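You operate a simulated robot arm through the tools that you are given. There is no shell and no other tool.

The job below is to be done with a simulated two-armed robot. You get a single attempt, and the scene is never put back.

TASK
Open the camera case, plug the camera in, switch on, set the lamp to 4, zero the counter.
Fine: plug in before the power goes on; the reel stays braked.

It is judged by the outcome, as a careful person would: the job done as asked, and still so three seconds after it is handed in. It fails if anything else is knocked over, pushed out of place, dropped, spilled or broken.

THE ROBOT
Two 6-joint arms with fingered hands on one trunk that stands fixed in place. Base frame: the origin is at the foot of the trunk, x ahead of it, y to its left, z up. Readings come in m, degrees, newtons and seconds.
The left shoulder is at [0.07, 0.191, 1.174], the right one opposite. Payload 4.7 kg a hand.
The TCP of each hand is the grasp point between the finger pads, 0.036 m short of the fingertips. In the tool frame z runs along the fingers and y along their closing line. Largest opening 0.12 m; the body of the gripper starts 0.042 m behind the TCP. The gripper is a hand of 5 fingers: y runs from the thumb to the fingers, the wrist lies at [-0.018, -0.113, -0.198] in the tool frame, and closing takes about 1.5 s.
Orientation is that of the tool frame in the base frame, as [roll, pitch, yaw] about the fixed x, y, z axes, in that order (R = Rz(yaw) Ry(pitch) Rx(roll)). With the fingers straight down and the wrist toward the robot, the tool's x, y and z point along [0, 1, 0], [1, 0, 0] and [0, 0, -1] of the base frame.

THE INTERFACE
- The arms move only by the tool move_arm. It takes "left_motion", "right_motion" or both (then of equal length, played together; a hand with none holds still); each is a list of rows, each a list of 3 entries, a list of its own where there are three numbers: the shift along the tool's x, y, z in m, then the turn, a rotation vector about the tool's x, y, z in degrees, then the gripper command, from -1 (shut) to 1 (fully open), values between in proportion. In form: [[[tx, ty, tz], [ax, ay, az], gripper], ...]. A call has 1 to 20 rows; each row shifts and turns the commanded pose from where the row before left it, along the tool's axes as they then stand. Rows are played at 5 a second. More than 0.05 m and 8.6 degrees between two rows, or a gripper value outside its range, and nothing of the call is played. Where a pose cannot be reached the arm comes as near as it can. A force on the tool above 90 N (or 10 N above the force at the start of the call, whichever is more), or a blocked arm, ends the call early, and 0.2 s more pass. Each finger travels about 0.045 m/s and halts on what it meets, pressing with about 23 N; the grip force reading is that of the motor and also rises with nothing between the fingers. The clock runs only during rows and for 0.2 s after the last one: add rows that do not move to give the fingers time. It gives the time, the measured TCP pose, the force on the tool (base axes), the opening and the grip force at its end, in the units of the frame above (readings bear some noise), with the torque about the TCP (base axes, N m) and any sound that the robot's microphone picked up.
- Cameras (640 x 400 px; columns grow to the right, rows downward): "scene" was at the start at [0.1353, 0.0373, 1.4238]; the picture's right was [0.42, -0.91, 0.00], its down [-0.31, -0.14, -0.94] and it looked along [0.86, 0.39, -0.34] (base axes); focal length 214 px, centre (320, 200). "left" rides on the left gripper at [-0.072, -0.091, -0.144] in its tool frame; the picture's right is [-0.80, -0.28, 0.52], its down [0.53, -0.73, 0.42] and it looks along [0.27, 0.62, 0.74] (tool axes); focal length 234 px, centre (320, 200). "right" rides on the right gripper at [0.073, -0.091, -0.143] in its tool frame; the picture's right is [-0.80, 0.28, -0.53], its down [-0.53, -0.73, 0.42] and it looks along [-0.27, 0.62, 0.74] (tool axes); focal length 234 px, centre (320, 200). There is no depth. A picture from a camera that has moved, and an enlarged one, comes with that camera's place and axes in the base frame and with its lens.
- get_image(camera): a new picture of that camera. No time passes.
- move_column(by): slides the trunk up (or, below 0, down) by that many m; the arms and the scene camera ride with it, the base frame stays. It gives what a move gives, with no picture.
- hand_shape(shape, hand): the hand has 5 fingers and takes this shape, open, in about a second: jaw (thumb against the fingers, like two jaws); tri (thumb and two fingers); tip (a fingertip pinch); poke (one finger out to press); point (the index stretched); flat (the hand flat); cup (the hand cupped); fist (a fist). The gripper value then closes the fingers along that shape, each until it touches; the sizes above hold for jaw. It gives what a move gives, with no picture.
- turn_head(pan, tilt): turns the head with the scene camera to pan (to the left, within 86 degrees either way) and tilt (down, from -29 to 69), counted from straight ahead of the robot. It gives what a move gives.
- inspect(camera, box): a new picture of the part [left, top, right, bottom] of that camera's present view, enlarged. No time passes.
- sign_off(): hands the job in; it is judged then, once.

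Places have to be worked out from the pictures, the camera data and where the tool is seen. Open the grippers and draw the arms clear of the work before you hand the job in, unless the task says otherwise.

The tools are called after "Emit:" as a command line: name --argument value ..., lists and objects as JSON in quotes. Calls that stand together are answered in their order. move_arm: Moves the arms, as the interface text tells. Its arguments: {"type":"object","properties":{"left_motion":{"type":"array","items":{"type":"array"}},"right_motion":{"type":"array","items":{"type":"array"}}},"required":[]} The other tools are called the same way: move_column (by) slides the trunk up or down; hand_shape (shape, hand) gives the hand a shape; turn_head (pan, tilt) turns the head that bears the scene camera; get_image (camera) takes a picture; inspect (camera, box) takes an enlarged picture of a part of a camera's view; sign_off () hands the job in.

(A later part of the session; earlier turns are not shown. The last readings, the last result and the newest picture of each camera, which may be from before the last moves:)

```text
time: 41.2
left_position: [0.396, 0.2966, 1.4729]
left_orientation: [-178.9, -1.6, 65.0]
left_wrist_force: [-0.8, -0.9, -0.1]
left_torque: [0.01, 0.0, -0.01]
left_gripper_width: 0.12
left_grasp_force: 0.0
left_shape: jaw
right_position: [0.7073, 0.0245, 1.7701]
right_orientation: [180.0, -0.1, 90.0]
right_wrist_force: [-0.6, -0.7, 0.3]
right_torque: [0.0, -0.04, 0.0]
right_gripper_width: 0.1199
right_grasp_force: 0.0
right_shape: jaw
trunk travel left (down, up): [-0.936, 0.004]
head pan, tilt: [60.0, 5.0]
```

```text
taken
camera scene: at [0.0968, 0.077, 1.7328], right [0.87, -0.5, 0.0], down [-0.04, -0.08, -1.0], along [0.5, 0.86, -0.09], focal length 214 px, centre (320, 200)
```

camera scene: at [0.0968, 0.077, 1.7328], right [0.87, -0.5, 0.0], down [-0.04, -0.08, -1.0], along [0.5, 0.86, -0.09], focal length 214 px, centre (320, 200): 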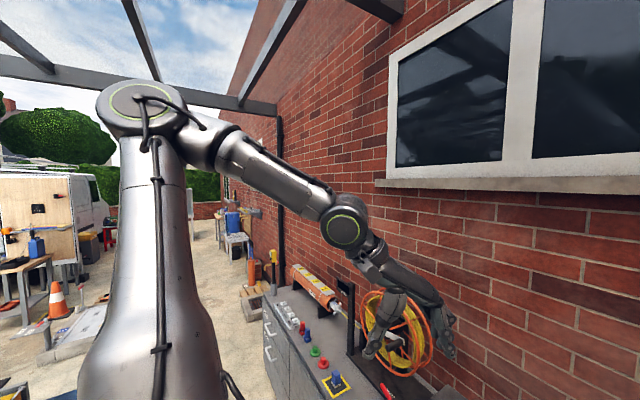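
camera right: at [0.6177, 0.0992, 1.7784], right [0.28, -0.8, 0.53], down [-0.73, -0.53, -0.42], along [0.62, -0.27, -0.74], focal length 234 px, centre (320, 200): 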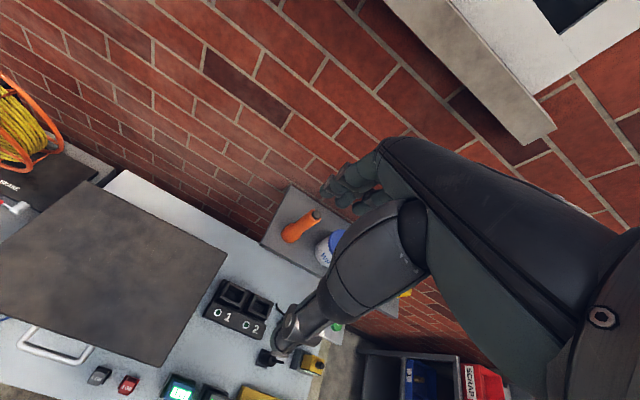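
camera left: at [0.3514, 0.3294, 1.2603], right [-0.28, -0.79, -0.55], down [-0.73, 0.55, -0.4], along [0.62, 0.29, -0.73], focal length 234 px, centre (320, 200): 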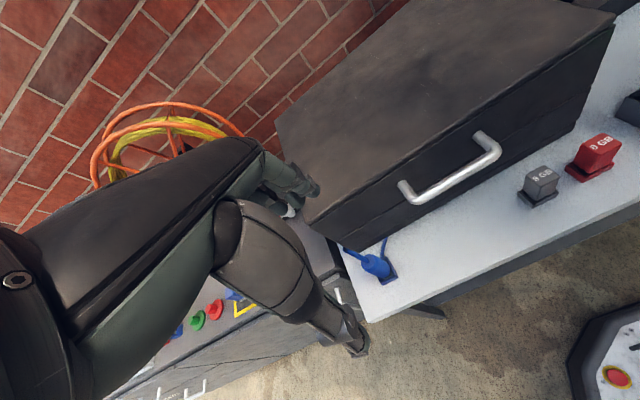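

Now the picture shows the arm clearly: the upper arm is vertical, the elbow sharply folded, and the hand too close to the shoulder. I'll move straight forward, away from the shoulder, high above the case.

Emit:
move_arm --left_motion '[[[0.0169, 0.0362, 0], [0, 0, 0], 1], [[0.0169, 0.0362, 0], [0, 0, 0], 1], [[0.0169, 0.0362, 0], [0, 0, 0], 1], [[0.0169, 0.0362, 0], [0, 0, 0], 1], [[0, 0, 0], [0, 0, 0], 1]]'

Emit:
get_image --camera "scene"

```text
time: 42.4
left_position: [0.5066, 0.3752, 1.4655]
left_orientation: [-179.1, -1.6, 65.1]
left_wrist_force: [-0.8, -0.1, 0.0]
left_torque: [0.05, -0.02, -0.02]
left_gripper_width: 0.1198
left_grasp_force: 0.1
left_shape: jaw
left hand out of reach, approached as far as the arm can: row 1, 2, 3, 4
right_position: [0.7083, 0.0261, 1.7691]
right_orientation: [-179.9, 0.0, 90.0]
right_wrist_force: [0.1, 0.3, 0.3]
right_torque: [0.03, -0.02, 0.05]
right_gripper_width: 0.1196
right_grasp_force: 0.1
right_shape: jaw
trunk travel left (down, up): [-0.936, 0.004]
head pan, tilt: [60.0, 5.0]
```

```text
taken
camera scene: at [0.0978, 0.0784, 1.7327], right [0.87, -0.5, 0.0], down [-0.04, -0.08, -1.0], along [0.5, 0.86, -0.09], focal length 214 px, centre (320, 200)
```

scene: 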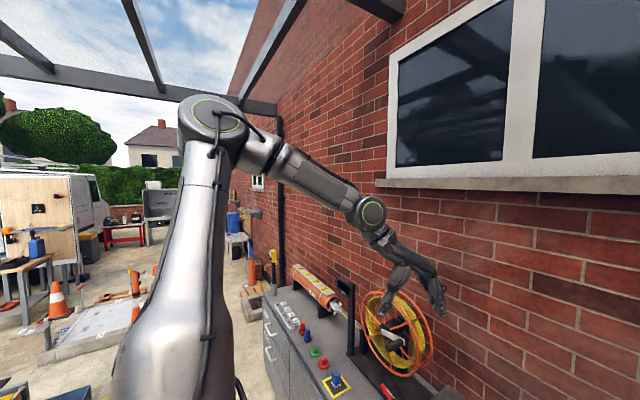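

The left arm cannot swing inward past roughly 35° from its shoulder, whatever the tool angle, so it can't serve the case front. I'll park it back and to the left, lower the trunk a bit, and use the right arm for the case.

Emit:
move_arm --left_motion '[[[0.0199, -0.0424, 0], [0, 0, 0], 1], [[0.0199, -0.0424, 0], [0, 0, 0], 1], [[0.0199, -0.0424, 0], [0, 0, 0], 1], [[0.0199, -0.0424, 0], [0, 0, 0], 1], [[0.0199, -0.0424, 0], [0, 0, 0], 1]]'

Emit:
move_column --by -0.12

Emit:
move_arm --right_motion '[[[0.0162, -0.0131, 0.035], [0, 0, -2.1], 1], [[0.0166, -0.0125, 0.035], [0, 0, -2.1], 1], [[0.017, -0.0119, 0.035], [0, 0, -2.1], 1], [[0.0174, -0.0112, 0.035], [0, 0, -2.1], 1], [[0.0178, -0.0106, 0.035], [0, 0, -2.1], 1], [[0.0183, -0.01, 0.035], [0, 0, -2.1], 1]]'

Emit:
turn_head --pan 20 --tilt 35

Emit:
get_image --camera "scene"

```text
time: 43.6
left_position: [0.4653, 0.4318, 1.4675]
left_orientation: [-179.0, -1.8, 65.1]
left_wrist_force: [0.7, 1.4, -0.2]
left_torque: [0.02, -0.06, 0.02]
left_gripper_width: 0.1195
left_grasp_force: 0.0
left_shape: jaw
left hand out of reach, approached as far as the arm can: row 2, 3, 4, 5
right_position: [0.705, 0.0266, 1.772]
right_orientation: [-180.0, 0.0, 89.9]
right_wrist_force: [0.2, 0.6, 0.0]
right_torque: [-0.01, -0.02, -0.01]
right_gripper_width: 0.1197
right_grasp_force: 0.1
right_shape: jaw
trunk travel left (down, up): [-0.936, 0.004]
head pan, tilt: [60.0, 5.0]
```

```text
time: 45.1
left_position: [0.4676, 0.4303, 1.3469]
left_orientation: [-178.9, -1.6, 65.0]
left_wrist_force: [-0.6, -0.2, 0.3]
left_torque: [-0.02, 0.0, -0.02]
left_gripper_width: 0.12
left_grasp_force: 0.1
left_shape: jaw
right_position: [0.708, 0.0258, 1.6519]
right_orientation: [180.0, 0.1, 90.1]
right_wrist_force: [-0.3, -0.4, 0.3]
right_torque: [0.0, 0.01, 0.02]
right_gripper_width: 0.1195
right_grasp_force: 0.1
right_shape: jaw
trunk travel left (down, up): [-0.816, 0.124]
head pan, tilt: [60.0, 5.0]
```

```text
time: 46.5
left_position: [0.4678, 0.4315, 1.3458]
left_orientation: [-179.0, -1.6, 65.0]
left_wrist_force: [1.0, 0.4, 1.3]
left_torque: [-0.01, -0.01, -0.02]
left_gripper_width: 0.12
left_grasp_force: 0.1
left_shape: jaw
right_position: [0.6919, 0.16, 1.4662]
right_orientation: [-180.0, -0.1, 102.6]
right_wrist_force: [0.1, -0.6, -0.4]
right_torque: [0.04, -0.01, 0.04]
right_gripper_width: 0.1197
right_grasp_force: 0.0
right_shape: jaw
right hand out of reach, approached as far as the arm can: row 1, 2, 3, 4, 5, 6
trunk travel left (down, up): [-0.816, 0.124]
head pan, tilt: [60.0, 5.0]
```

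```text
time: 47.6
left_position: [0.4663, 0.4306, 1.3462]
left_orientation: [-178.9, -1.5, 65.1]
left_wrist_force: [0.0, -0.6, 0.4]
left_torque: [0.02, 0.0, 0.02]
left_gripper_width: 0.1201
left_grasp_force: 0.0
left_shape: jaw
right_position: [0.6921, 0.1592, 1.4656]
right_orientation: [180.0, 0.0, 102.7]
right_wrist_force: [0.3, -0.3, -0.6]
right_torque: [-0.03, -0.01, 0.01]
right_gripper_width: 0.1198
right_grasp_force: 0.1
right_shape: jaw
trunk travel left (down, up): [-0.816, 0.124]
head pan, tilt: [20.0, 35.0]
```

```text
taken
camera scene: at [0.1334, 0.0289, 1.5647], right [0.34, -0.94, 0.0], down [-0.54, -0.2, -0.82], along [0.77, 0.28, -0.57], focal length 214 px, centre (320, 200)
```

scene: 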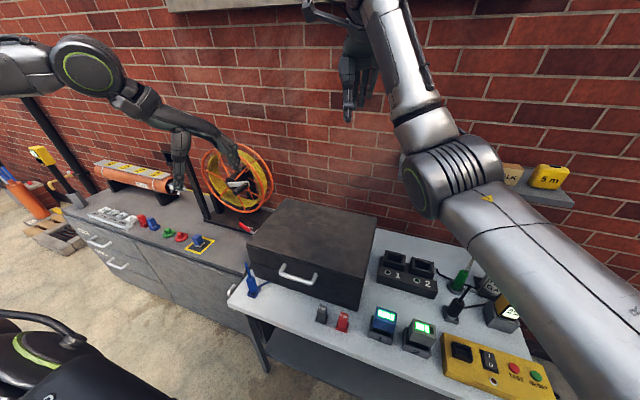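

Both arms get stuck in awkward elbow postures: the right arm's elbow hangs below its wrist, and the left is sharply folded. I'll look at the left arm once more to understand its posture.

Emit:
turn_head --pan 80 --tilt 10

Emit:
get_image --camera "scene"

Emit:
turn_head --pan -60 --tilt 30

Emit:
get_image --camera "scene"

Emit:
get_image --camera "right"

Emit:
get_image --camera "left"

```text
time: 48.9
left_position: [0.4666, 0.4314, 1.3464]
left_orientation: [-178.9, -1.7, 65.1]
left_wrist_force: [-0.7, 0.5, 1.0]
left_torque: [0.03, 0.03, 0.02]
left_gripper_width: 0.1198
left_grasp_force: 0.0
left_shape: jaw
right_position: [0.692, 0.1584, 1.4653]
right_orientation: [180.0, 0.0, 102.5]
right_wrist_force: [-0.4, 0.6, -0.2]
right_torque: [0.05, 0.04, -0.01]
right_gripper_width: 0.1198
right_grasp_force: 0.2
right_shape: jaw
trunk travel left (down, up): [-0.816, 0.124]
head pan, tilt: [80.0, 10.0]
```

```text
taken
camera scene: at [0.0669, 0.0903, 1.6047], right [0.98, -0.17, 0.0], down [-0.03, -0.17, -0.98], along [0.17, 0.97, -0.17], focal length 214 px, centre (320, 200)
```

scene: 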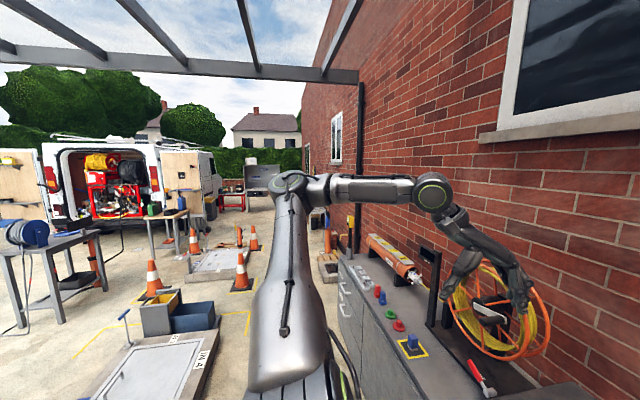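

```text
time: 51.1
left_position: [0.4672, 0.4311, 1.3467]
left_orientation: [-178.8, -1.6, 65.0]
left_wrist_force: [-0.9, 0.0, -0.1]
left_torque: [-0.02, -0.04, 0.03]
left_gripper_width: 0.1201
left_grasp_force: 0.0
left_shape: jaw
right_position: [0.6921, 0.1574, 1.4657]
right_orientation: [-179.9, 0.1, 102.6]
right_wrist_force: [0.4, 0.1, -0.9]
right_torque: [-0.02, 0.02, -0.01]
right_gripper_width: 0.1194
right_grasp_force: 0.0
right_shape: jaw
trunk travel left (down, up): [-0.816, 0.124]
head pan, tilt: [-60.0, 30.0]
```

```text
taken
camera scene: at [0.0959, -0.0796, 1.5725], right [-0.87, -0.5, 0.0], down [-0.25, 0.43, -0.87], along [0.43, -0.75, -0.5], focal length 214 px, centre (320, 200)
```

scene: 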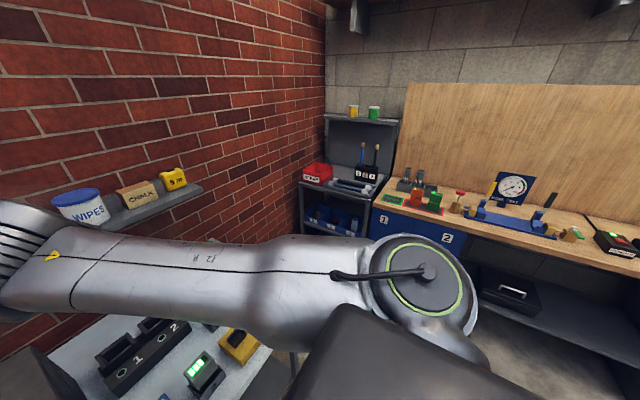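

```text
taken
camera right: at [0.5887, 0.2102, 1.6093], right [0.45, -0.72, 0.53], down [-0.6, -0.68, -0.42], along [0.66, -0.12, -0.74], focal length 234 px, centre (320, 200)
```

right: 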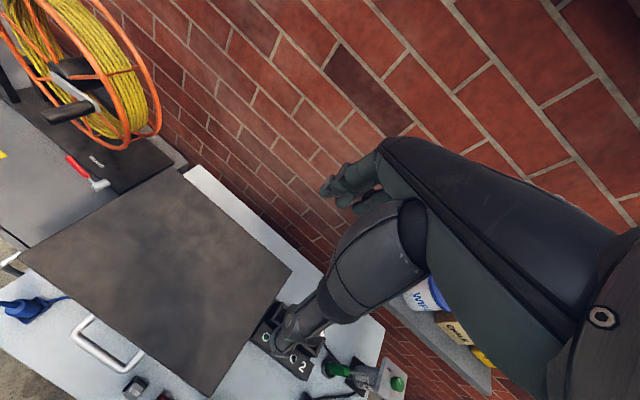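

```text
taken
camera left: at [0.3547, 0.3993, 1.4889], right [-0.6, -0.59, -0.54], down [-0.44, 0.81, -0.4], along [0.67, 0.0, -0.74], focal length 234 px, centre (320, 200)
```

left: 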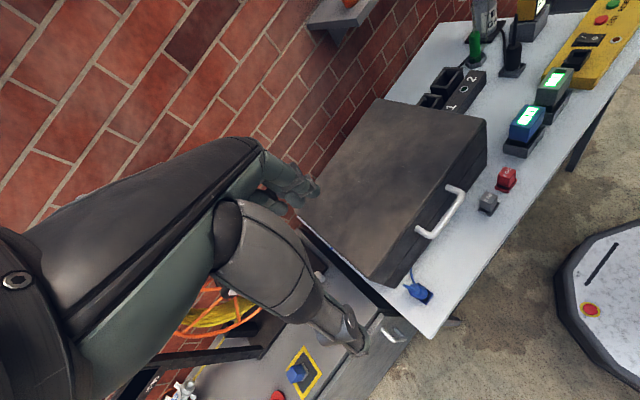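

I'll test whether much smaller steps get through the apparent limits, with the left hand moving slightly outward in free space.

Emit:
move_arm --left_motion '[[[0.0091, -0.0042, 0], [0, 0, 0], 1], [[0.0091, -0.0042, 0], [0, 0, 0], 1], [[0.0091, -0.0042, 0], [0, 0, 0], 1], [[0.0091, -0.0042, 0], [0, 0, 0], 1]]' --right_motion '[[[0, -0.01, 0], [0, 0, 0], 1], [[0, -0.01, 0], [0, 0, 0], 1], [[0, -0.01, 0], [0, 0, 0], 1], [[0, -0.01, 0], [0, 0, 0], 1]]'

```text
time: 52.1
left_position: [0.4748, 0.4437, 1.3489]
left_orientation: [-179.0, -1.7, 65.1]
left_wrist_force: [0.6, 0.1, -0.1]
left_torque: [-0.01, 0.0, -0.01]
left_gripper_width: 0.1202
left_grasp_force: 0.2
left_shape: jaw
left hand out of reach, approached as far as the arm can: row 1, 3, 4
right_position: [0.6848, 0.1676, 1.4702]
right_orientation: [180.0, 0.0, 102.5]
right_wrist_force: [0.5, 0.2, 0.6]
right_torque: [0.02, 0.02, 0.03]
right_gripper_width: 0.1199
right_grasp_force: 0.0
right_shape: jaw
right hand out of reach, approached as far as the arm can: row 1, 2, 3, 4
trunk travel left (down, up): [-0.816, 0.124]
head pan, tilt: [-60.0, 30.0]
```

Small steps show the same thing: motion in one horizontal direction is blocked both ways. I'll run a probe call with tiny single-axis moves on both arms; the flagged rows will show which directions are free.

Emit:
move_arm --left_motion '[[[0, 0, 0.015], [0, 0, 0], 1], [[0, 0, -0.015], [0, 0, 0], 1], [[0.015, 0, 0], [0, 0, 0], 1], [[-0.015, 0, 0], [0, 0, 0], 1], [[0, 0.015, 0], [0, 0, 0], 1], [[0, -0.015, 0], [0, 0, 0], 1], [[0, 0, 0], [4, 0, 0], 1], [[0, 0, 0], [-4, 0, 0], 1], [[0, 0, 0], [0, 4, 0], 1], [[0, 0, 0], [0, -4, 0], 1], [[0, 0, 0], [0, 0, 4], 1], [[0, 0, 0], [0, 0, -4], 1]]' --right_motion '[[[0, 0, 0.015], [0, 0, 0], 1], [[0, 0, -0.015], [0, 0, 0], 1], [[0.015, 0, 0], [0, 0, 0], 1], [[-0.015, 0, 0], [0, 0, 0], 1], [[0, 0.015, 0], [0, 0, 0], 1], [[0, -0.015, 0], [0, 0, 0], 1], [[0, 0, 0], [4, 0, 0], 1], [[0, 0, 0], [-4, 0, 0], 1], [[0, 0, 0], [0, 4, 0], 1], [[0, 0, 0], [0, -4, 0], 1], [[0, 0, 0], [0, 0, 4], 1], [[0, 0, 0], [0, 0, -4], 1]]'

```text
time: 54.7
left_position: [0.475, 0.4426, 1.3491]
left_orientation: [-178.9, -1.6, 65.0]
left_wrist_force: [-0.3, -0.4, 0.2]
left_torque: [0.06, -0.04, 0.02]
left_gripper_width: 0.1201
left_grasp_force: 0.1
left_shape: jaw
right_position: [0.6883, 0.1672, 1.4688]
right_orientation: [180.0, -0.1, 102.6]
right_wrist_force: [-0.8, 0.1, 0.5]
right_torque: [0.02, -0.01, 0.03]
right_gripper_width: 0.1198
right_grasp_force: 0.2
right_shape: jaw
right hand out of reach, approached as far as the arm can: row 11
trunk travel left (down, up): [-0.816, 0.124]
head pan, tilt: [-60.0, 30.0]
```

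Almost all small moves are free here; what's blocked is drawing back with the hand pointing down. That suggests the wrist bend is the limiter and that a more forward-pointing hand suits the right arm, so I'll tilt it forward in place.

Emit:
move_arm --right_motion '[[[0, 0, 0], [-8, 0, 0], 1], [[0, 0, 0], [-8, 0, 0], 1], [[0, 0, 0], [-8, 0, 0], 1], [[0, 0, 0], [-8, 0, 0], 1], [[0, 0, 0], [-8, 0, 0], 1], [[0, 0, 0], [-8, 0, 0], 1]]'

Emit:
turn_head --pan 0 --tilt 20

Emit:
get_image --camera "scene"

```text
time: 56.1
left_position: [0.4768, 0.4439, 1.3481]
left_orientation: [-178.9, -1.7, 65.0]
left_wrist_force: [0.2, 0.1, 1.1]
left_torque: [0.01, 0.02, 0.01]
left_gripper_width: 0.12
left_grasp_force: 0.0
left_shape: jaw
right_position: [0.7095, 0.1546, 1.4866]
right_orientation: [132.0, -0.1, 102.6]
right_wrist_force: [-0.8, -0.4, 0.1]
right_torque: [-0.02, 0.03, 0.04]
right_gripper_width: 0.1197
right_grasp_force: 0.1
right_shape: jaw
right hand out of reach, approached as far as the arm can: row 5, 6
trunk travel left (down, up): [-0.816, 0.124]
head pan, tilt: [-60.0, 30.0]
```

```text
time: 57.4
left_position: [0.4752, 0.4445, 1.3477]
left_orientation: [-178.9, -1.6, 65.0]
left_wrist_force: [-0.3, -0.5, -0.3]
left_torque: [-0.02, 0.01, 0.01]
left_gripper_width: 0.1201
left_grasp_force: 0.1
left_shape: jaw
right_position: [0.7081, 0.1566, 1.4872]
right_orientation: [132.1, 0.0, 102.7]
right_wrist_force: [0.5, 0.4, 0.6]
right_torque: [0.0, -0.01, 0.02]
right_gripper_width: 0.12
right_grasp_force: 0.1
right_shape: jaw
trunk travel left (down, up): [-0.816, 0.124]
head pan, tilt: [0.0, 20.0]
```

```text
taken
camera scene: at [0.1439, -0.0014, 1.5885], right [0.0, -1.0, 0.0], down [-0.34, 0.0, -0.94], along [0.94, 0.0, -0.34], focal length 214 px, centre (320, 200)
```

scene: 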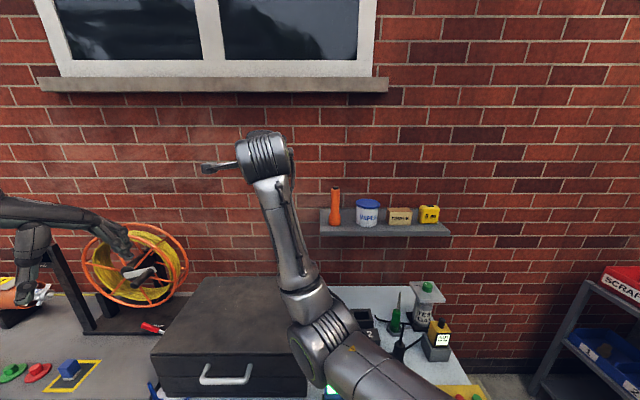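

Before more motion I want a firm picture of the arm's joint axes. I'll enlarge the left arm's joint rings from the head.

Emit:
turn_head --pan 70 --tilt 15

Emit:
inspect --camera "scene" --box '[180, 100, 420, 250]'

Emit:
inspect --camera "scene" --box '[120, 150, 440, 400]'

Emit:
turn_head --pan 75 --tilt 60

Emit:
get_image --camera "scene"

```text
time: 58.8
left_position: [0.4761, 0.4461, 1.3487]
left_orientation: [-178.8, -1.6, 64.9]
left_wrist_force: [-0.3, 0.3, 0.0]
left_torque: [0.02, 0.01, 0.0]
left_gripper_width: 0.1204
left_grasp_force: 0.0
left_shape: jaw
right_position: [0.7085, 0.1557, 1.4867]
right_orientation: [132.1, 0.0, 102.6]
right_wrist_force: [-0.3, -0.5, 0.6]
right_torque: [0.02, -0.03, 0.03]
right_gripper_width: 0.12
right_grasp_force: 0.1
right_shape: jaw
trunk travel left (down, up): [-0.816, 0.124]
head pan, tilt: [70.0, 15.0]
```

```text
2.67 times, centred on (300, 175) of scene
camera zoom: at [0.0827, 0.0865, 1.5966], right [0.94, -0.34, 0.0], down [-0.09, -0.24, -0.97], along [0.33, 0.91, -0.26], focal length 572 px, centre (373, 267)
```

zoom: 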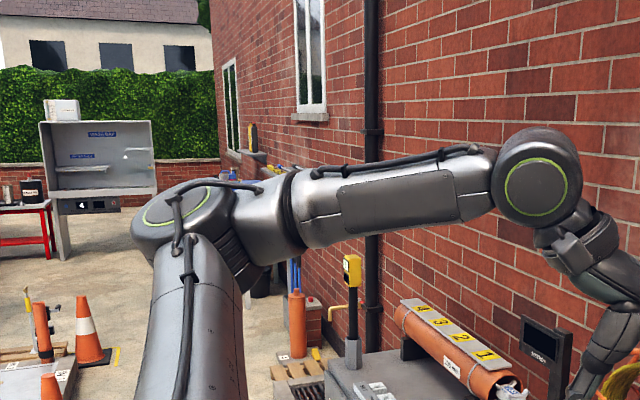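

```text
1.60 times, centred on (280, 275) of scene
camera zoom: at [0.0827, 0.0865, 1.5966], right [0.94, -0.34, 0.0], down [-0.09, -0.24, -0.97], along [0.33, 0.91, -0.26], focal length 343 px, centre (384, 80)
```

zoom: 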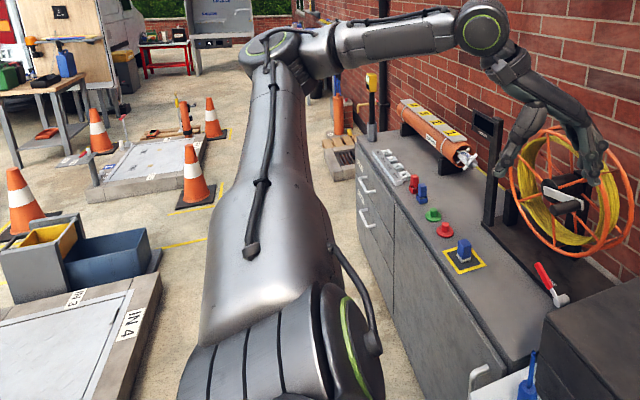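

```text
time: 60.0
left_position: [0.4764, 0.4456, 1.3481]
left_orientation: [-178.9, -1.6, 64.9]
left_wrist_force: [0.5, 0.0, -0.3]
left_torque: [0.0, 0.0, 0.01]
left_gripper_width: 0.1199
left_grasp_force: 0.0
left_shape: jaw
right_position: [0.7082, 0.1561, 1.4873]
right_orientation: [132.1, 0.0, 102.7]
right_wrist_force: [-0.9, -0.4, 0.4]
right_torque: [-0.01, -0.04, 0.05]
right_gripper_width: 0.1195
right_grasp_force: 0.0
right_shape: jaw
trunk travel left (down, up): [-0.816, 0.124]
head pan, tilt: [75.0, 60.0]
```

```text
taken
camera scene: at [0.0679, 0.0631, 1.5304], right [0.97, -0.26, 0.0], down [-0.22, -0.84, -0.5], along [0.13, 0.48, -0.87], focal length 214 px, centre (320, 200)
```

scene: 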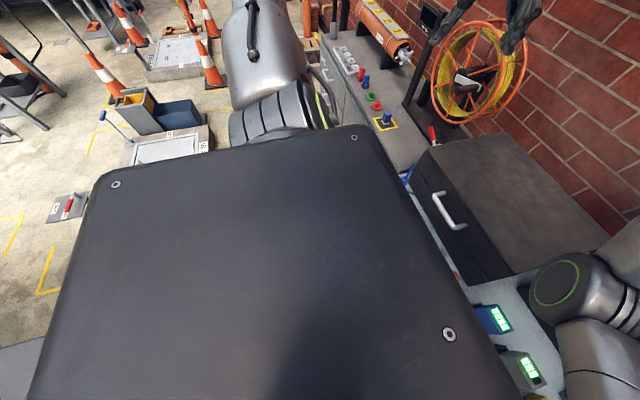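

Now the arm is clear: a human-like shoulder, with the left upper arm stuck straight out sideways and the right elbow flexed with its forearm up. Lowering the right hand with the hand tilted forward should be natural for it, so I'll try that, staying above the case.

Emit:
move_arm --right_motion '[[[0, -0.0223, 0.0201], [0, 0, 0], 1], [[0, -0.0223, 0.0201], [0, 0, 0], 1], [[0, -0.0223, 0.0201], [0, 0, 0], 1], [[0, -0.0223, 0.0201], [0, 0, 0], 1], [[0, -0.0223, 0.0201], [0, 0, 0], 1], [[0, -0.0223, 0.0201], [0, 0, 0], 1], [[0, -0.0223, 0.0201], [0, 0, 0], 1]]'

Emit:
turn_head --pan 10 --tilt 40

Emit:
get_image --camera "scene"

```text
time: 61.8
left_position: [0.4766, 0.445, 1.347]
left_orientation: [-179.0, -1.7, 65.0]
left_wrist_force: [0.1, 0.6, 0.1]
left_torque: [-0.01, -0.03, 0.01]
left_gripper_width: 0.1201
left_grasp_force: 0.1
left_shape: jaw
right_position: [0.7983, 0.0673, 1.3418]
right_orientation: [129.6, 3.2, 99.5]
right_wrist_force: [-0.2, 0.0, -0.6]
right_torque: [-0.01, -0.02, -0.03]
right_gripper_width: 0.1198
right_grasp_force: 0.1
right_shape: jaw
right hand out of reach, approached as far as the arm can: row 1, 2, 3, 4, 5, 6, 7
trunk travel left (down, up): [-0.816, 0.124]
head pan, tilt: [75.0, 60.0]
stopped in row 7 (right hand): the arm was blocked; the commanded pose is now the measured one
```

```text
time: 63.1
left_position: [0.4753, 0.4433, 1.3481]
left_orientation: [-178.9, -1.6, 65.0]
left_wrist_force: [-0.5, -0.5, 0.6]
left_torque: [0.01, -0.02, 0.04]
left_gripper_width: 0.12
left_grasp_force: 0.1
left_shape: jaw
right_position: [0.7987, 0.0671, 1.3402]
right_orientation: [129.6, 3.2, 99.3]
right_wrist_force: [-0.4, 0.1, -1.0]
right_torque: [0.01, -0.02, 0.04]
right_gripper_width: 0.1199
right_grasp_force: 0.1
right_shape: jaw
trunk travel left (down, up): [-0.816, 0.124]
head pan, tilt: [10.0, 40.0]
```

```text
taken
camera scene: at [0.1344, 0.0135, 1.5571], right [0.17, -0.98, 0.0], down [-0.63, -0.11, -0.77], along [0.75, 0.13, -0.64], focal length 214 px, centre (320, 200)
```

scene: 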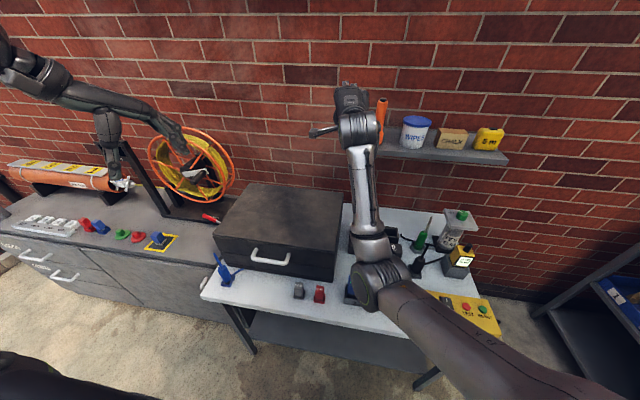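

Right hand stopped without contact force; it seems the elbow can't fold further while the hand keeps this roll. I'll test my idea that letting the fingers tilt inward (thumb-up-like) frees the arms: left hand rolls inward then steps inward, right hand backs up a little.

Emit:
move_arm --left_motion '[[[0, 0, 0], [0, -8, 0], 1], [[0, 0, 0], [0, -8, 0], 1], [[-0.0261, 0.0127, 0.0075], [0, 0, 0], 1], [[-0.0261, 0.0127, 0.0075], [0, 0, 0], 1], [[-0.0261, 0.0127, 0.0075], [0, 0, 0], 1]]' --right_motion '[[[0, 0.023, -0.0193], [0, 0, 0], 1], [[0, 0.023, -0.0193], [0, 0, 0], 1], [[0, 0.02, -0.017], [0, 0, 0], 1], [[0, 0, 0], [0, 8, 0], 1], [[0, 0, 0], [0, 8, 0], 1]]'

```text
time: 64.3
left_position: [0.4791, 0.3521, 1.3423]
left_orientation: [-178.7, 14.3, 65.4]
left_wrist_force: [0.4, -0.8, -0.2]
left_torque: [0.0, 0.02, 0.01]
left_gripper_width: 0.1201
left_grasp_force: 0.2
left_shape: jaw
right_position: [0.7999, 0.0713, 1.4258]
right_orientation: [129.3, -7.5, 112.1]
right_wrist_force: [0.7, -0.7, 0.3]
right_torque: [0.01, 0.01, 0.04]
right_gripper_width: 0.1196
right_grasp_force: 0.1
right_shape: jaw
trunk travel left (down, up): [-0.816, 0.124]
head pan, tilt: [10.0, 40.0]
```

No limits flagged: tilting the fingers inward does free the arms. I'll probe both arms again for which directions and rotations are free from these poses.

Emit:
move_arm --left_motion '[[[0, 0, 0.04], [0, 0, 0], 1], [[0, 0, -0.04], [0, 0, 0], 1], [[-0.04, 0, 0], [0, 0, 0], 1], [[0.04, 0, 0], [0, 0, 0], 1], [[0, 0.04, 0], [0, 0, 0], 1], [[0, -0.04, 0], [0, 0, 0], 1], [[0, 0, 0], [8, 0, 0], 1], [[0, 0, 0], [-8, 0, 0], 1], [[0, 0, 0], [-8, 0, 0], 1], [[0, 0, 0], [8, 0, 0], 1], [[0, 0, 0], [0, 8, 0], 1], [[0, 0, 0], [0, -8, 0], 1], [[0, 0, 0], [0, -8, 0], 1], [[0, 0, 0], [0, 8, 0], 1], [[0, 0, 0], [0, 0, 8], 1], [[0, 0, 0], [0, 0, -8], 1], [[0, 0, 0], [0, 0, -8], 1], [[0, 0, 0], [0, 0, 8], 1]]' --right_motion '[[[0, 0, 0.04], [0, 0, 0], 1], [[0, 0, -0.04], [0, 0, 0], 1], [[0.04, 0, 0], [0, 0, 0], 1], [[-0.04, 0, 0], [0, 0, 0], 1], [[0, -0.04, 0], [0, 0, 0], 1], [[0, 0.04, 0], [0, 0, 0], 1], [[0, 0, 0], [8, 0, 0], 1], [[0, 0, 0], [-8, 0, 0], 1], [[0, 0, 0], [-8, 0, 0], 1], [[0, 0, 0], [8, 0, 0], 1], [[0, 0, 0], [0, 8, 0], 1], [[0, 0, 0], [0, -8, 0], 1], [[0, 0, 0], [0, -8, 0], 1], [[0, 0, 0], [0, 8, 0], 1], [[0, 0, 0], [0, 0, 8], 1], [[0, 0, 0], [0, 0, -8], 1], [[0, 0, 0], [0, 0, -8], 1], [[0, 0, 0], [0, 0, 8], 1]]'

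```text
time: 68.1
left_position: [0.475, 0.3579, 1.3452]
left_orientation: [-179.1, 14.5, 65.2]
left_wrist_force: [-0.1, 1.1, -0.5]
left_torque: [-0.05, -0.02, 0.03]
left_gripper_width: 0.12
left_grasp_force: 0.1
left_shape: jaw
right_position: [0.793, 0.0761, 1.4273]
right_orientation: [129.2, -7.2, 112.2]
right_wrist_force: [0.0, 0.0, 0.4]
right_torque: [-0.03, -0.01, -0.06]
right_gripper_width: 0.1199
right_grasp_force: 0.1
right_shape: jaw
trunk travel left (down, up): [-0.816, 0.124]
head pan, tilt: [10.0, 40.0]
```

All probed directions are free now. I'll move the left hand a little forward and roll it through the natural inward pose toward palm-up with fingers pointing forward, which would hook under the handle well. This stays high above the case.

Emit:
move_arm --left_motion '[[[0.0162, 0.0363, -0.0042], [0, 0, 0], 1], [[0.0162, 0.0363, -0.0042], [0, 0, 0], 1], [[0.0162, 0.0363, -0.0042], [0, 0, 0], 1], [[0, 0, 0], [-1.546, -6.25, -5.04], 1], [[0, 0, 0], [-1.546, -6.25, -5.04], 1], [[0, 0, 0], [-1.546, -6.25, -5.04], 1], [[0, 0, 0], [-1.546, -6.25, -5.04], 1], [[0, 0, 0], [-1.546, -6.25, -5.04], 1], [[0, 0, 0], [-1.546, -6.25, -5.04], 1], [[0, 0, 0], [-1.546, -6.25, -5.04], 1], [[0, 0, 0], [-1.546, -6.25, -5.04], 1], [[0, 0, 0], [-1.546, -6.25, -5.04], 1], [[0, 0, 0], [-1.546, -6.25, -5.04], 1]]'

Emit:
turn_head --pan 40 --tilt 30

Emit:
get_image --camera "scene"

```text
time: 70.9
left_position: [0.5955, 0.3551, 1.3419]
left_orientation: [-126.6, 59.9, 160.2]
left_wrist_force: [0.2, -0.3, 1.0]
left_torque: [-0.02, 0.01, 0.0]
left_gripper_width: 0.12
left_grasp_force: 0.0
left_shape: jaw
right_position: [0.7966, 0.0737, 1.4268]
right_orientation: [129.3, -7.2, 111.9]
right_wrist_force: [-0.5, -0.8, 0.2]
right_torque: [-0.01, 0.0, 0.01]
right_gripper_width: 0.1199
right_grasp_force: 0.0
right_shape: jaw
trunk travel left (down, up): [-0.816, 0.124]
head pan, tilt: [10.0, 40.0]
```

```text
time: 71.9
left_position: [0.5954, 0.3541, 1.3433]
left_orientation: [-126.9, 59.7, 160.0]
left_wrist_force: [0.2, -0.3, -0.1]
left_torque: [0.01, 0.01, -0.01]
left_gripper_width: 0.1197
left_grasp_force: 0.1
left_shape: jaw
right_position: [0.7973, 0.0735, 1.4267]
right_orientation: [129.3, -7.3, 112.1]
right_wrist_force: [0.3, 0.2, 0.4]
right_torque: [-0.01, 0.0, -0.01]
right_gripper_width: 0.1199
right_grasp_force: 0.0
right_shape: jaw
trunk travel left (down, up): [-0.816, 0.124]
head pan, tilt: [40.0, 30.0]
```

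```text
taken
camera scene: at [0.1201, 0.0567, 1.5724], right [0.64, -0.77, 0.0], down [-0.38, -0.32, -0.87], along [0.66, 0.56, -0.5], focal length 214 px, centre (320, 200)
```

scene: 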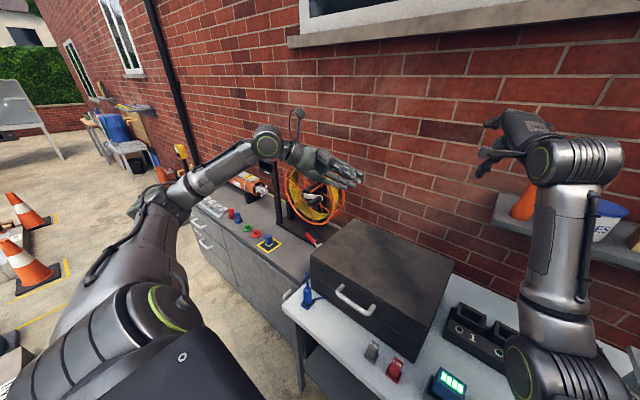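

The left arm followed freely and sits in a natural posture now, fingers pointing inward. I'll continue the roll toward palm-up, fingers forward.

Emit:
move_arm --left_motion '[[[0, 0, 0], [-1.546, -6.25, -5.04], 1], [[0, 0, 0], [-1.546, -6.25, -5.04], 1], [[0, 0, 0], [-1.546, -6.25, -5.04], 1], [[0, 0, 0], [-1.546, -6.25, -5.04], 1], [[0, 0, 0], [-1.546, -6.25, -5.04], 1], [[0, 0, 0], [-1.546, -6.25, -5.04], 1], [[0, 0, 0], [-1.546, -6.25, -5.04], 1], [[0, 0, 0], [-1.546, -6.25, -5.04], 1], [[0, 0, 0], [-1.546, -6.25, -5.04], 1], [[0, 0, 0], [-1.546, -6.25, -5.04], 1], [[0, 0, 0], [-1.546, -6.25, -5.04], 1], [[0, 0, 0], [-1.546, -6.25, -5.04], 1]]'

Emit:
get_image --camera "scene"

```text
time: 74.5
left_position: [0.8923, 0.5134, 1.2608]
left_orientation: [-81.0, 0.5, -99.5]
left_wrist_force: [0.0, 0.1, -0.8]
left_torque: [0.01, -0.03, 0.0]
left_gripper_width: 0.1199
left_grasp_force: 0.1
left_shape: jaw
left hand out of reach, approached as far as the arm can: row 7, 8, 9, 10, 11, 12
right_position: [0.7983, 0.0728, 1.4262]
right_orientation: [129.3, -7.3, 112.0]
right_wrist_force: [1.2, -0.1, 0.8]
right_torque: [-0.01, 0.03, 0.01]
right_gripper_width: 0.1199
right_grasp_force: 0.2
right_shape: jaw
trunk travel left (down, up): [-0.816, 0.124]
head pan, tilt: [40.0, 30.0]
```

```text
taken
camera scene: at [0.1218, 0.0563, 1.5722], right [0.64, -0.77, 0.0], down [-0.38, -0.32, -0.87], along [0.66, 0.56, -0.5], focal length 214 px, centre (320, 200)
```

scene: 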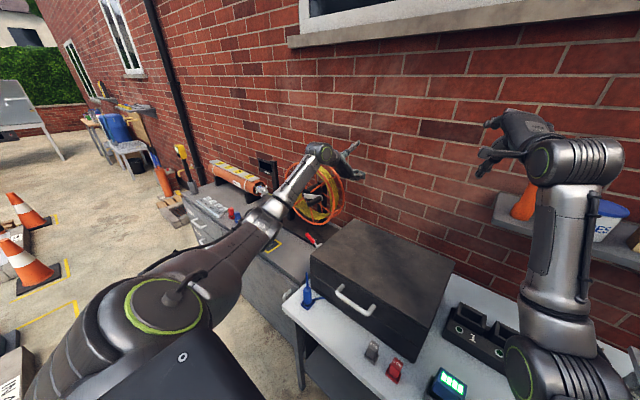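

Supination past that point drove the arm to full extension near the reel without contact. I'll retrace at once: move back toward the robot while undoing those last roll steps.

Emit:
move_arm --left_motion '[[[0.0261, -0.0156, -0.0308], [1.546, 6.25, 5.04], 1], [[0.0278, -0.0187, -0.0275], [1.546, 6.25, 5.04], 1], [[0.0289, -0.0219, -0.0239], [1.546, 6.25, 5.04], 1], [[0.0293, -0.0251, -0.0202], [1.546, 6.25, 5.04], 1], [[0.029, -0.0281, -0.0163], [1.546, 6.25, 5.04], 1], [[0.028, -0.031, -0.0124], [1.546, 6.25, 5.04], 1], [[0.0263, -0.0337, -0.0086], [0, 0, 0], 1], [[0.0263, -0.0337, -0.0086], [0, 0, 0], 1]]'

Emit:
get_image --camera "scene"

```text
time: 76.3
left_position: [0.599, 0.3452, 1.346]
left_orientation: [-82.7, 36.8, -132.5]
left_wrist_force: [-1.2, -0.7, 0.2]
left_torque: [0.01, 0.02, 0.01]
left_gripper_width: 0.1202
left_grasp_force: 0.1
left_shape: jaw
right_position: [0.794, 0.0726, 1.4275]
right_orientation: [129.2, -7.2, 112.1]
right_wrist_force: [0.5, -0.3, -0.4]
right_torque: [-0.01, 0.0, -0.04]
right_gripper_width: 0.1199
right_grasp_force: 0.1
right_shape: jaw
trunk travel left (down, up): [-0.816, 0.124]
head pan, tilt: [40.0, 30.0]
```

```text
taken
camera scene: at [0.1181, 0.056, 1.5726], right [0.64, -0.77, 0.0], down [-0.38, -0.32, -0.87], along [0.66, 0.56, -0.5], focal length 214 px, centre (320, 200)
```

scene: 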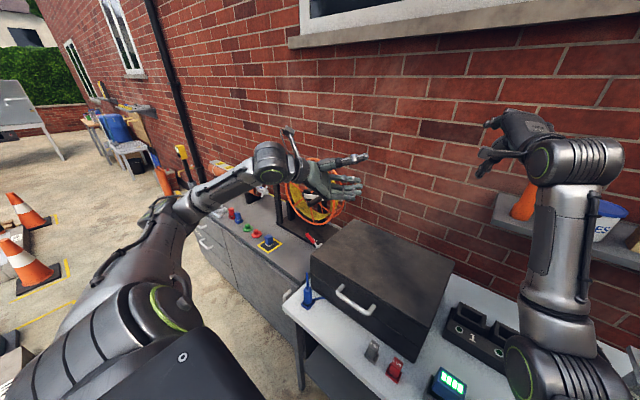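

The left hand is back over the case front in a natural posture (fingers forward-right, thumb on top), which suits hooking the handle from below. I'll draw both hands back toward the robot a bit before lowering the trunk.

Emit:
move_arm --left_motion '[[[0.0155, -0.0148, -0.024], [0, 0, 0], 1], [[0.0155, -0.0148, -0.024], [0, 0, 0], 1], [[0.0155, -0.0148, -0.024], [0, 0, 0], 1], [[0, 0, 0], [0, 0, 0], 1], [[0, 0, 0], [0, 0, 0], 1]]' --right_motion '[[[0.0027, -0.0156, -0.028], [0, 0, 0], 1], [[0.0027, -0.0156, -0.028], [0, 0, 0], 1], [[0.0027, -0.0156, -0.028], [0, 0, 0], 1], [[0.0027, -0.0156, -0.028], [0, 0, 0], 1], [[0.0027, -0.0156, -0.028], [0, 0, 0], 1]]'

Emit:
move_column --by -0.14

Emit:
turn_head --pan 35 --tilt 40

Emit:
get_image --camera "scene"

Emit:
get_image --camera "left"

Emit:
get_image --camera "right"

```text
time: 77.5
left_position: [0.5932, 0.3655, 1.3351]
left_orientation: [-82.7, 36.8, -132.6]
left_wrist_force: [-0.8, 0.3, 0.7]
left_torque: [-0.03, 0.01, 0.01]
left_gripper_width: 0.12
left_grasp_force: 0.0
left_shape: jaw
left hand out of reach, approached as far as the arm can: row 1, 2, 3
right_position: [0.6445, 0.0208, 1.4566]
right_orientation: [129.4, -7.3, 112.0]
right_wrist_force: [-0.3, 1.3, -0.1]
right_torque: [0.0, -0.01, 0.01]
right_gripper_width: 0.1202
right_grasp_force: 0.0
right_shape: jaw
trunk travel left (down, up): [-0.816, 0.124]
head pan, tilt: [40.0, 30.0]
```

```text
time: 79.1
left_position: [0.5945, 0.3648, 1.1941]
left_orientation: [-82.7, 36.6, -132.5]
left_wrist_force: [0.3, -0.2, -0.2]
left_torque: [0.03, -0.02, 0.01]
left_gripper_width: 0.1199
left_grasp_force: 0.1
left_shape: jaw
right_position: [0.6452, 0.0212, 1.3172]
right_orientation: [129.2, -7.3, 112.0]
right_wrist_force: [0.0, -0.1, -0.1]
right_torque: [0.03, 0.01, 0.0]
right_gripper_width: 0.1201
right_grasp_force: 0.1
right_shape: jaw
trunk travel left (down, up): [-0.676, 0.264]
head pan, tilt: [40.0, 30.0]
```

```text
time: 79.8
left_position: [0.5936, 0.3646, 1.1944]
left_orientation: [-82.7, 36.6, -132.6]
left_wrist_force: [0.0, 0.0, 0.7]
left_torque: [0.01, 0.02, 0.02]
left_gripper_width: 0.1198
left_grasp_force: 0.1
left_shape: jaw
right_position: [0.6462, 0.0213, 1.3155]
right_orientation: [129.2, -7.3, 111.9]
right_wrist_force: [-0.9, 0.2, 0.2]
right_torque: [0.01, 0.01, -0.03]
right_gripper_width: 0.1197
right_grasp_force: 0.1
right_shape: jaw
trunk travel left (down, up): [-0.676, 0.264]
head pan, tilt: [35.0, 40.0]
```

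```text
taken
camera scene: at [0.1203, 0.0474, 1.4171], right [0.57, -0.82, 0.0], down [-0.53, -0.37, -0.77], along [0.63, 0.44, -0.64], focal length 214 px, centre (320, 200)
```

scene: 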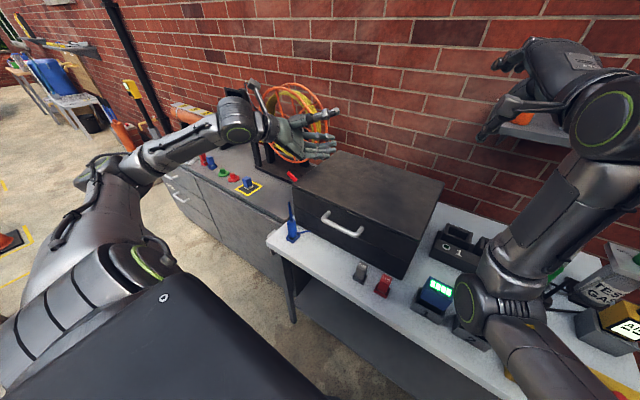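

```text
taken
camera left: at [0.4913, 0.481, 1.2952], right [0.66, -0.01, 0.76], down [-0.36, -0.88, 0.31], along [0.66, -0.48, -0.58], focal length 234 px, centre (320, 200)
```

left: 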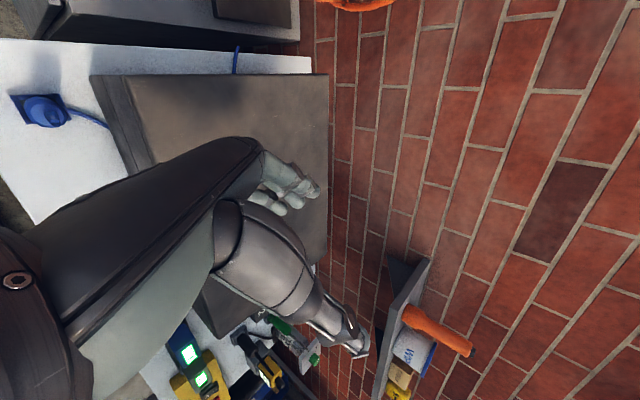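

```text
taken
camera right: at [0.4651, 0.0237, 1.3458], right [0.11, -0.89, 0.44], down [0.03, -0.44, -0.9], along [0.99, 0.11, -0.02], focal length 234 px, centre (320, 200)
```

right: 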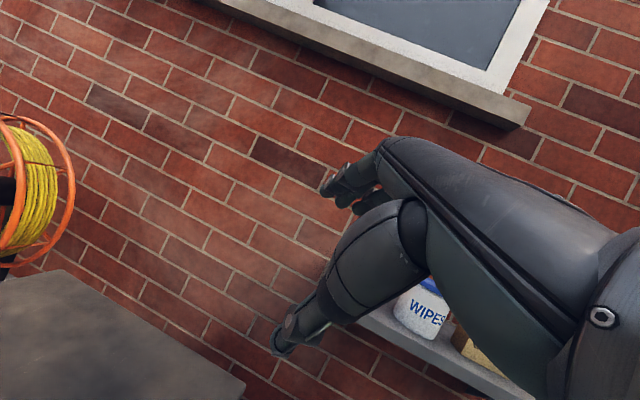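

The right hand now moves freely, pointing forward-down with its closing line nearly square to the handle bar, so I'll use it for the handle. I'll bring it in front of the case and move the left hand up and outward out of the lid's sweep.

Emit:
move_arm --left_motion '[[[-0.0244, -0.0218, -0.0182], [0, 0, 0], 1], [[-0.0244, -0.0218, -0.0182], [0, 0, 0], 1], [[-0.0244, -0.0218, -0.0182], [0, 0, 0], 1], [[-0.0244, -0.0218, -0.0182], [0, 0, 0], 1], [[-0.0244, -0.0218, -0.0182], [0, 0, 0], 1], [[-0.0244, -0.0218, -0.0182], [0, 0, 0], 1], [[0, 0, 0], [0, 0, 0], 1], [[0, 0, 0], [0, 0, 0], 1], [[0, 0, 0], [0, 0, 0], 1], [[0, 0, 0], [0, 0, 0], 1]]' --right_motion '[[[0.0223, -0.0297, 0.0106], [0, 0, 0], 1], [[0.0223, -0.0297, 0.0106], [0, 0, 0], 1], [[0.0223, -0.0297, 0.0106], [0, 0, 0], 1], [[0.0223, -0.0297, 0.0106], [0, 0, 0], 1], [[0.0223, -0.0297, 0.0106], [0, 0, 0], 1], [[0.0223, -0.0297, 0.0106], [0, 0, 0], 1], [[0.0223, -0.0297, 0.0106], [0, 0, 0], 1], [[0.0223, -0.0297, 0.0106], [0, 0, 0], 1], [[0.0223, -0.0297, 0.0106], [0, 0, 0], 1], [[0.0223, -0.0297, 0.0106], [0, 0, 0], 1]]'

Emit:
get_image --camera "scene"

Emit:
get_image --camera "right"

```text
time: 81.8
left_position: [0.5903, 0.4155, 1.3151]
left_orientation: [-82.8, 36.7, -132.7]
left_wrist_force: [0.2, -0.7, 0.3]
left_torque: [0.0, 0.01, -0.01]
left_gripper_width: 0.1201
left_grasp_force: 0.1
left_shape: jaw
left hand out of reach, approached as far as the arm can: row 1, 2, 3, 4, 5, 6
right_position: [0.6366, -0.0429, 1.2073]
right_orientation: [128.2, -0.9, 107.1]
right_wrist_force: [0.0, -0.1, 0.1]
right_torque: [0.04, 0.01, 0.0]
right_gripper_width: 0.1201
right_grasp_force: 0.0
right_shape: jaw
right hand out of reach, approached as far as the arm can: row 2, 3, 4, 5, 6, 7, 8, 9
trunk travel left (down, up): [-0.676, 0.264]
head pan, tilt: [35.0, 40.0]
stopped in row 9 (right hand): the arm was blocked; the commanded pose is now the measured one
```

```text
taken
camera scene: at [0.1202, 0.0465, 1.4172], right [0.57, -0.82, 0.0], down [-0.53, -0.37, -0.77], along [0.63, 0.44, -0.64], focal length 214 px, centre (320, 200)
```

scene: 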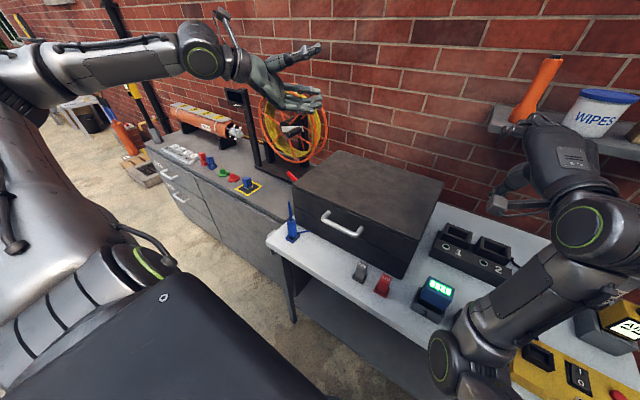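

```text
taken
camera right: at [0.4551, -0.0225, 1.2258], right [0.01, -0.85, 0.53], down [0.04, -0.53, -0.85], along [1.0, 0.03, 0.03], focal length 234 px, centre (320, 200)
```

right: 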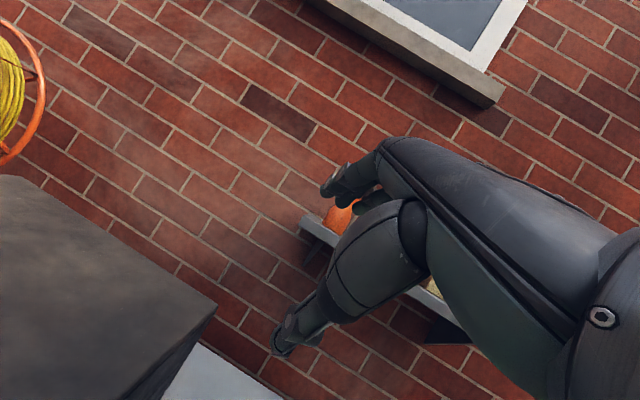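

I now understand the limits: the wrist's sideways offset from the shoulder must be small when the arm is folded, and a strictly palm-down hand isn't possible with the elbow low. For the left arm, a hand tilted about 40° with the palm axis straight ahead should reach the handle with the trunk fully up, so I'll raise the trunk and rotate the left hand into that pose above the case.

Emit:
move_column --by 0.26

Emit:
move_arm --left_motion '[[[0.0182, 0.0188, 0.0076], [-2.42, 2.25, 6.99], 1], [[0.02, 0.0161, 0.009], [-2.42, 2.25, 6.99], 1], [[0.0214, 0.0131, 0.0104], [-2.42, 2.25, 6.99], 1], [[0.0224, 0.0099, 0.0117], [-2.42, 2.25, 6.99], 1], [[0.023, 0.0066, 0.0129], [-2.42, 2.25, 6.99], 1], [[0.023, 0.0032, 0.014], [-2.42, 2.25, 6.99], 1], [[0.0227, -0.0002, 0.0149], [-2.42, 2.25, 6.99], 1], [[0.0219, -0.0036, 0.0157], [-2.42, 2.25, 6.99], 1], [[0.0206, -0.0069, 0.0163], [-2.42, 2.25, 6.99], 1], [[0.019, -0.01, 0.0167], [-2.42, 2.25, 6.99], 1], [[0.0169, -0.0129, 0.0169], [-2.42, 2.25, 6.99], 1], [[0.0145, -0.0156, 0.0169], [-2.42, 2.25, 6.99], 1], [[0.0118, -0.0179, 0.0167], [-2.42, 2.25, 6.99], 1]]'

Emit:
turn_head --pan 35 --tilt 45

Emit:
get_image --camera "scene"

```text
time: 84.5
left_position: [0.5898, 0.4152, 1.5743]
left_orientation: [-82.8, 36.5, -132.7]
left_wrist_force: [-0.2, -0.1, 0.2]
left_torque: [0.0, -0.03, 0.0]
left_gripper_width: 0.12
left_grasp_force: 0.0
left_shape: jaw
right_position: [0.6368, -0.0411, 1.4675]
right_orientation: [128.2, -0.9, 107.2]
right_wrist_force: [-1.0, -0.8, -0.5]
right_torque: [-0.02, -0.02, 0.0]
right_gripper_width: 0.1199
right_grasp_force: 0.1
right_shape: jaw
trunk travel left (down, up): [-0.936, 0.004]
head pan, tilt: [35.0, 40.0]
```

```text
time: 87.3
left_position: [0.6454, 0.2891, 1.2494]
left_orientation: [120.2, 40.0, 90.0]
left_wrist_force: [-0.4, 0.2, -1.2]
left_torque: [0.03, -0.02, 0.04]
left_gripper_width: 0.1201
left_grasp_force: 0.1
left_shape: jaw
right_position: [0.6369, -0.0425, 1.468]
right_orientation: [128.2, -0.9, 107.2]
right_wrist_force: [-0.6, 0.3, -0.1]
right_torque: [-0.02, 0.03, 0.0]
right_gripper_width: 0.1198
right_grasp_force: 0.0
right_shape: jaw
trunk travel left (down, up): [-0.936, 0.004]
head pan, tilt: [35.0, 40.0]
```

```text
time: 87.9
left_position: [0.6454, 0.2901, 1.249]
left_orientation: [120.2, 40.2, 89.9]
left_wrist_force: [0.2, 0.0, 0.7]
left_torque: [0.01, -0.01, -0.02]
left_gripper_width: 0.12
left_grasp_force: 0.1
left_shape: jaw
right_position: [0.6352, -0.0404, 1.4676]
right_orientation: [128.2, -0.9, 107.3]
right_wrist_force: [-1.0, -0.6, -0.3]
right_torque: [0.01, 0.03, 0.0]
right_gripper_width: 0.1199
right_grasp_force: 0.0
right_shape: jaw
trunk travel left (down, up): [-0.936, 0.004]
head pan, tilt: [35.0, 45.0]
```

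```text
taken
camera scene: at [0.1173, 0.0449, 1.6699], right [0.57, -0.82, 0.0], down [-0.58, -0.41, -0.71], along [0.58, 0.41, -0.71], focal length 214 px, centre (320, 200)
```

scene: 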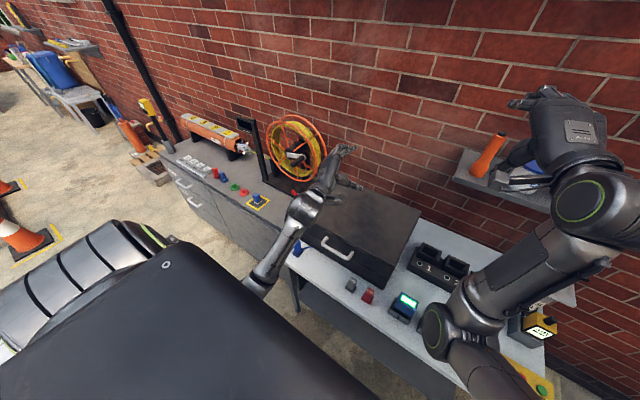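

The left arm reached exactly that pose with no limits, elbow naturally low. I'll test whether it can roll further toward palm-down from this good posture.

Emit:
move_arm --left_motion '[[[0, 0, 0], [0, 4, 6.93], 1], [[0, 0, 0], [0, 4, 6.93], 1], [[0, 0, 0], [0, 4, 6.93], 1], [[0, 0, 0], [0, 4, 6.93], 1], [[0, 0, 0], [0, 4, 6.93], 1]]'

```text
time: 89.1
left_position: [0.6447, 0.2907, 1.2497]
left_orientation: [120.0, 0.0, 89.9]
left_wrist_force: [-0.6, -0.1, -0.2]
left_torque: [0.03, 0.01, 0.02]
left_gripper_width: 0.1201
left_grasp_force: 0.0
left_shape: jaw
right_position: [0.6368, -0.0418, 1.4672]
right_orientation: [128.2, -0.8, 107.1]
right_wrist_force: [0.0, 0.0, -0.4]
right_torque: [0.0, -0.01, -0.02]
right_gripper_width: 0.1199
right_grasp_force: 0.0
right_shape: jaw
trunk travel left (down, up): [-0.936, 0.004]
head pan, tilt: [35.0, 45.0]
```

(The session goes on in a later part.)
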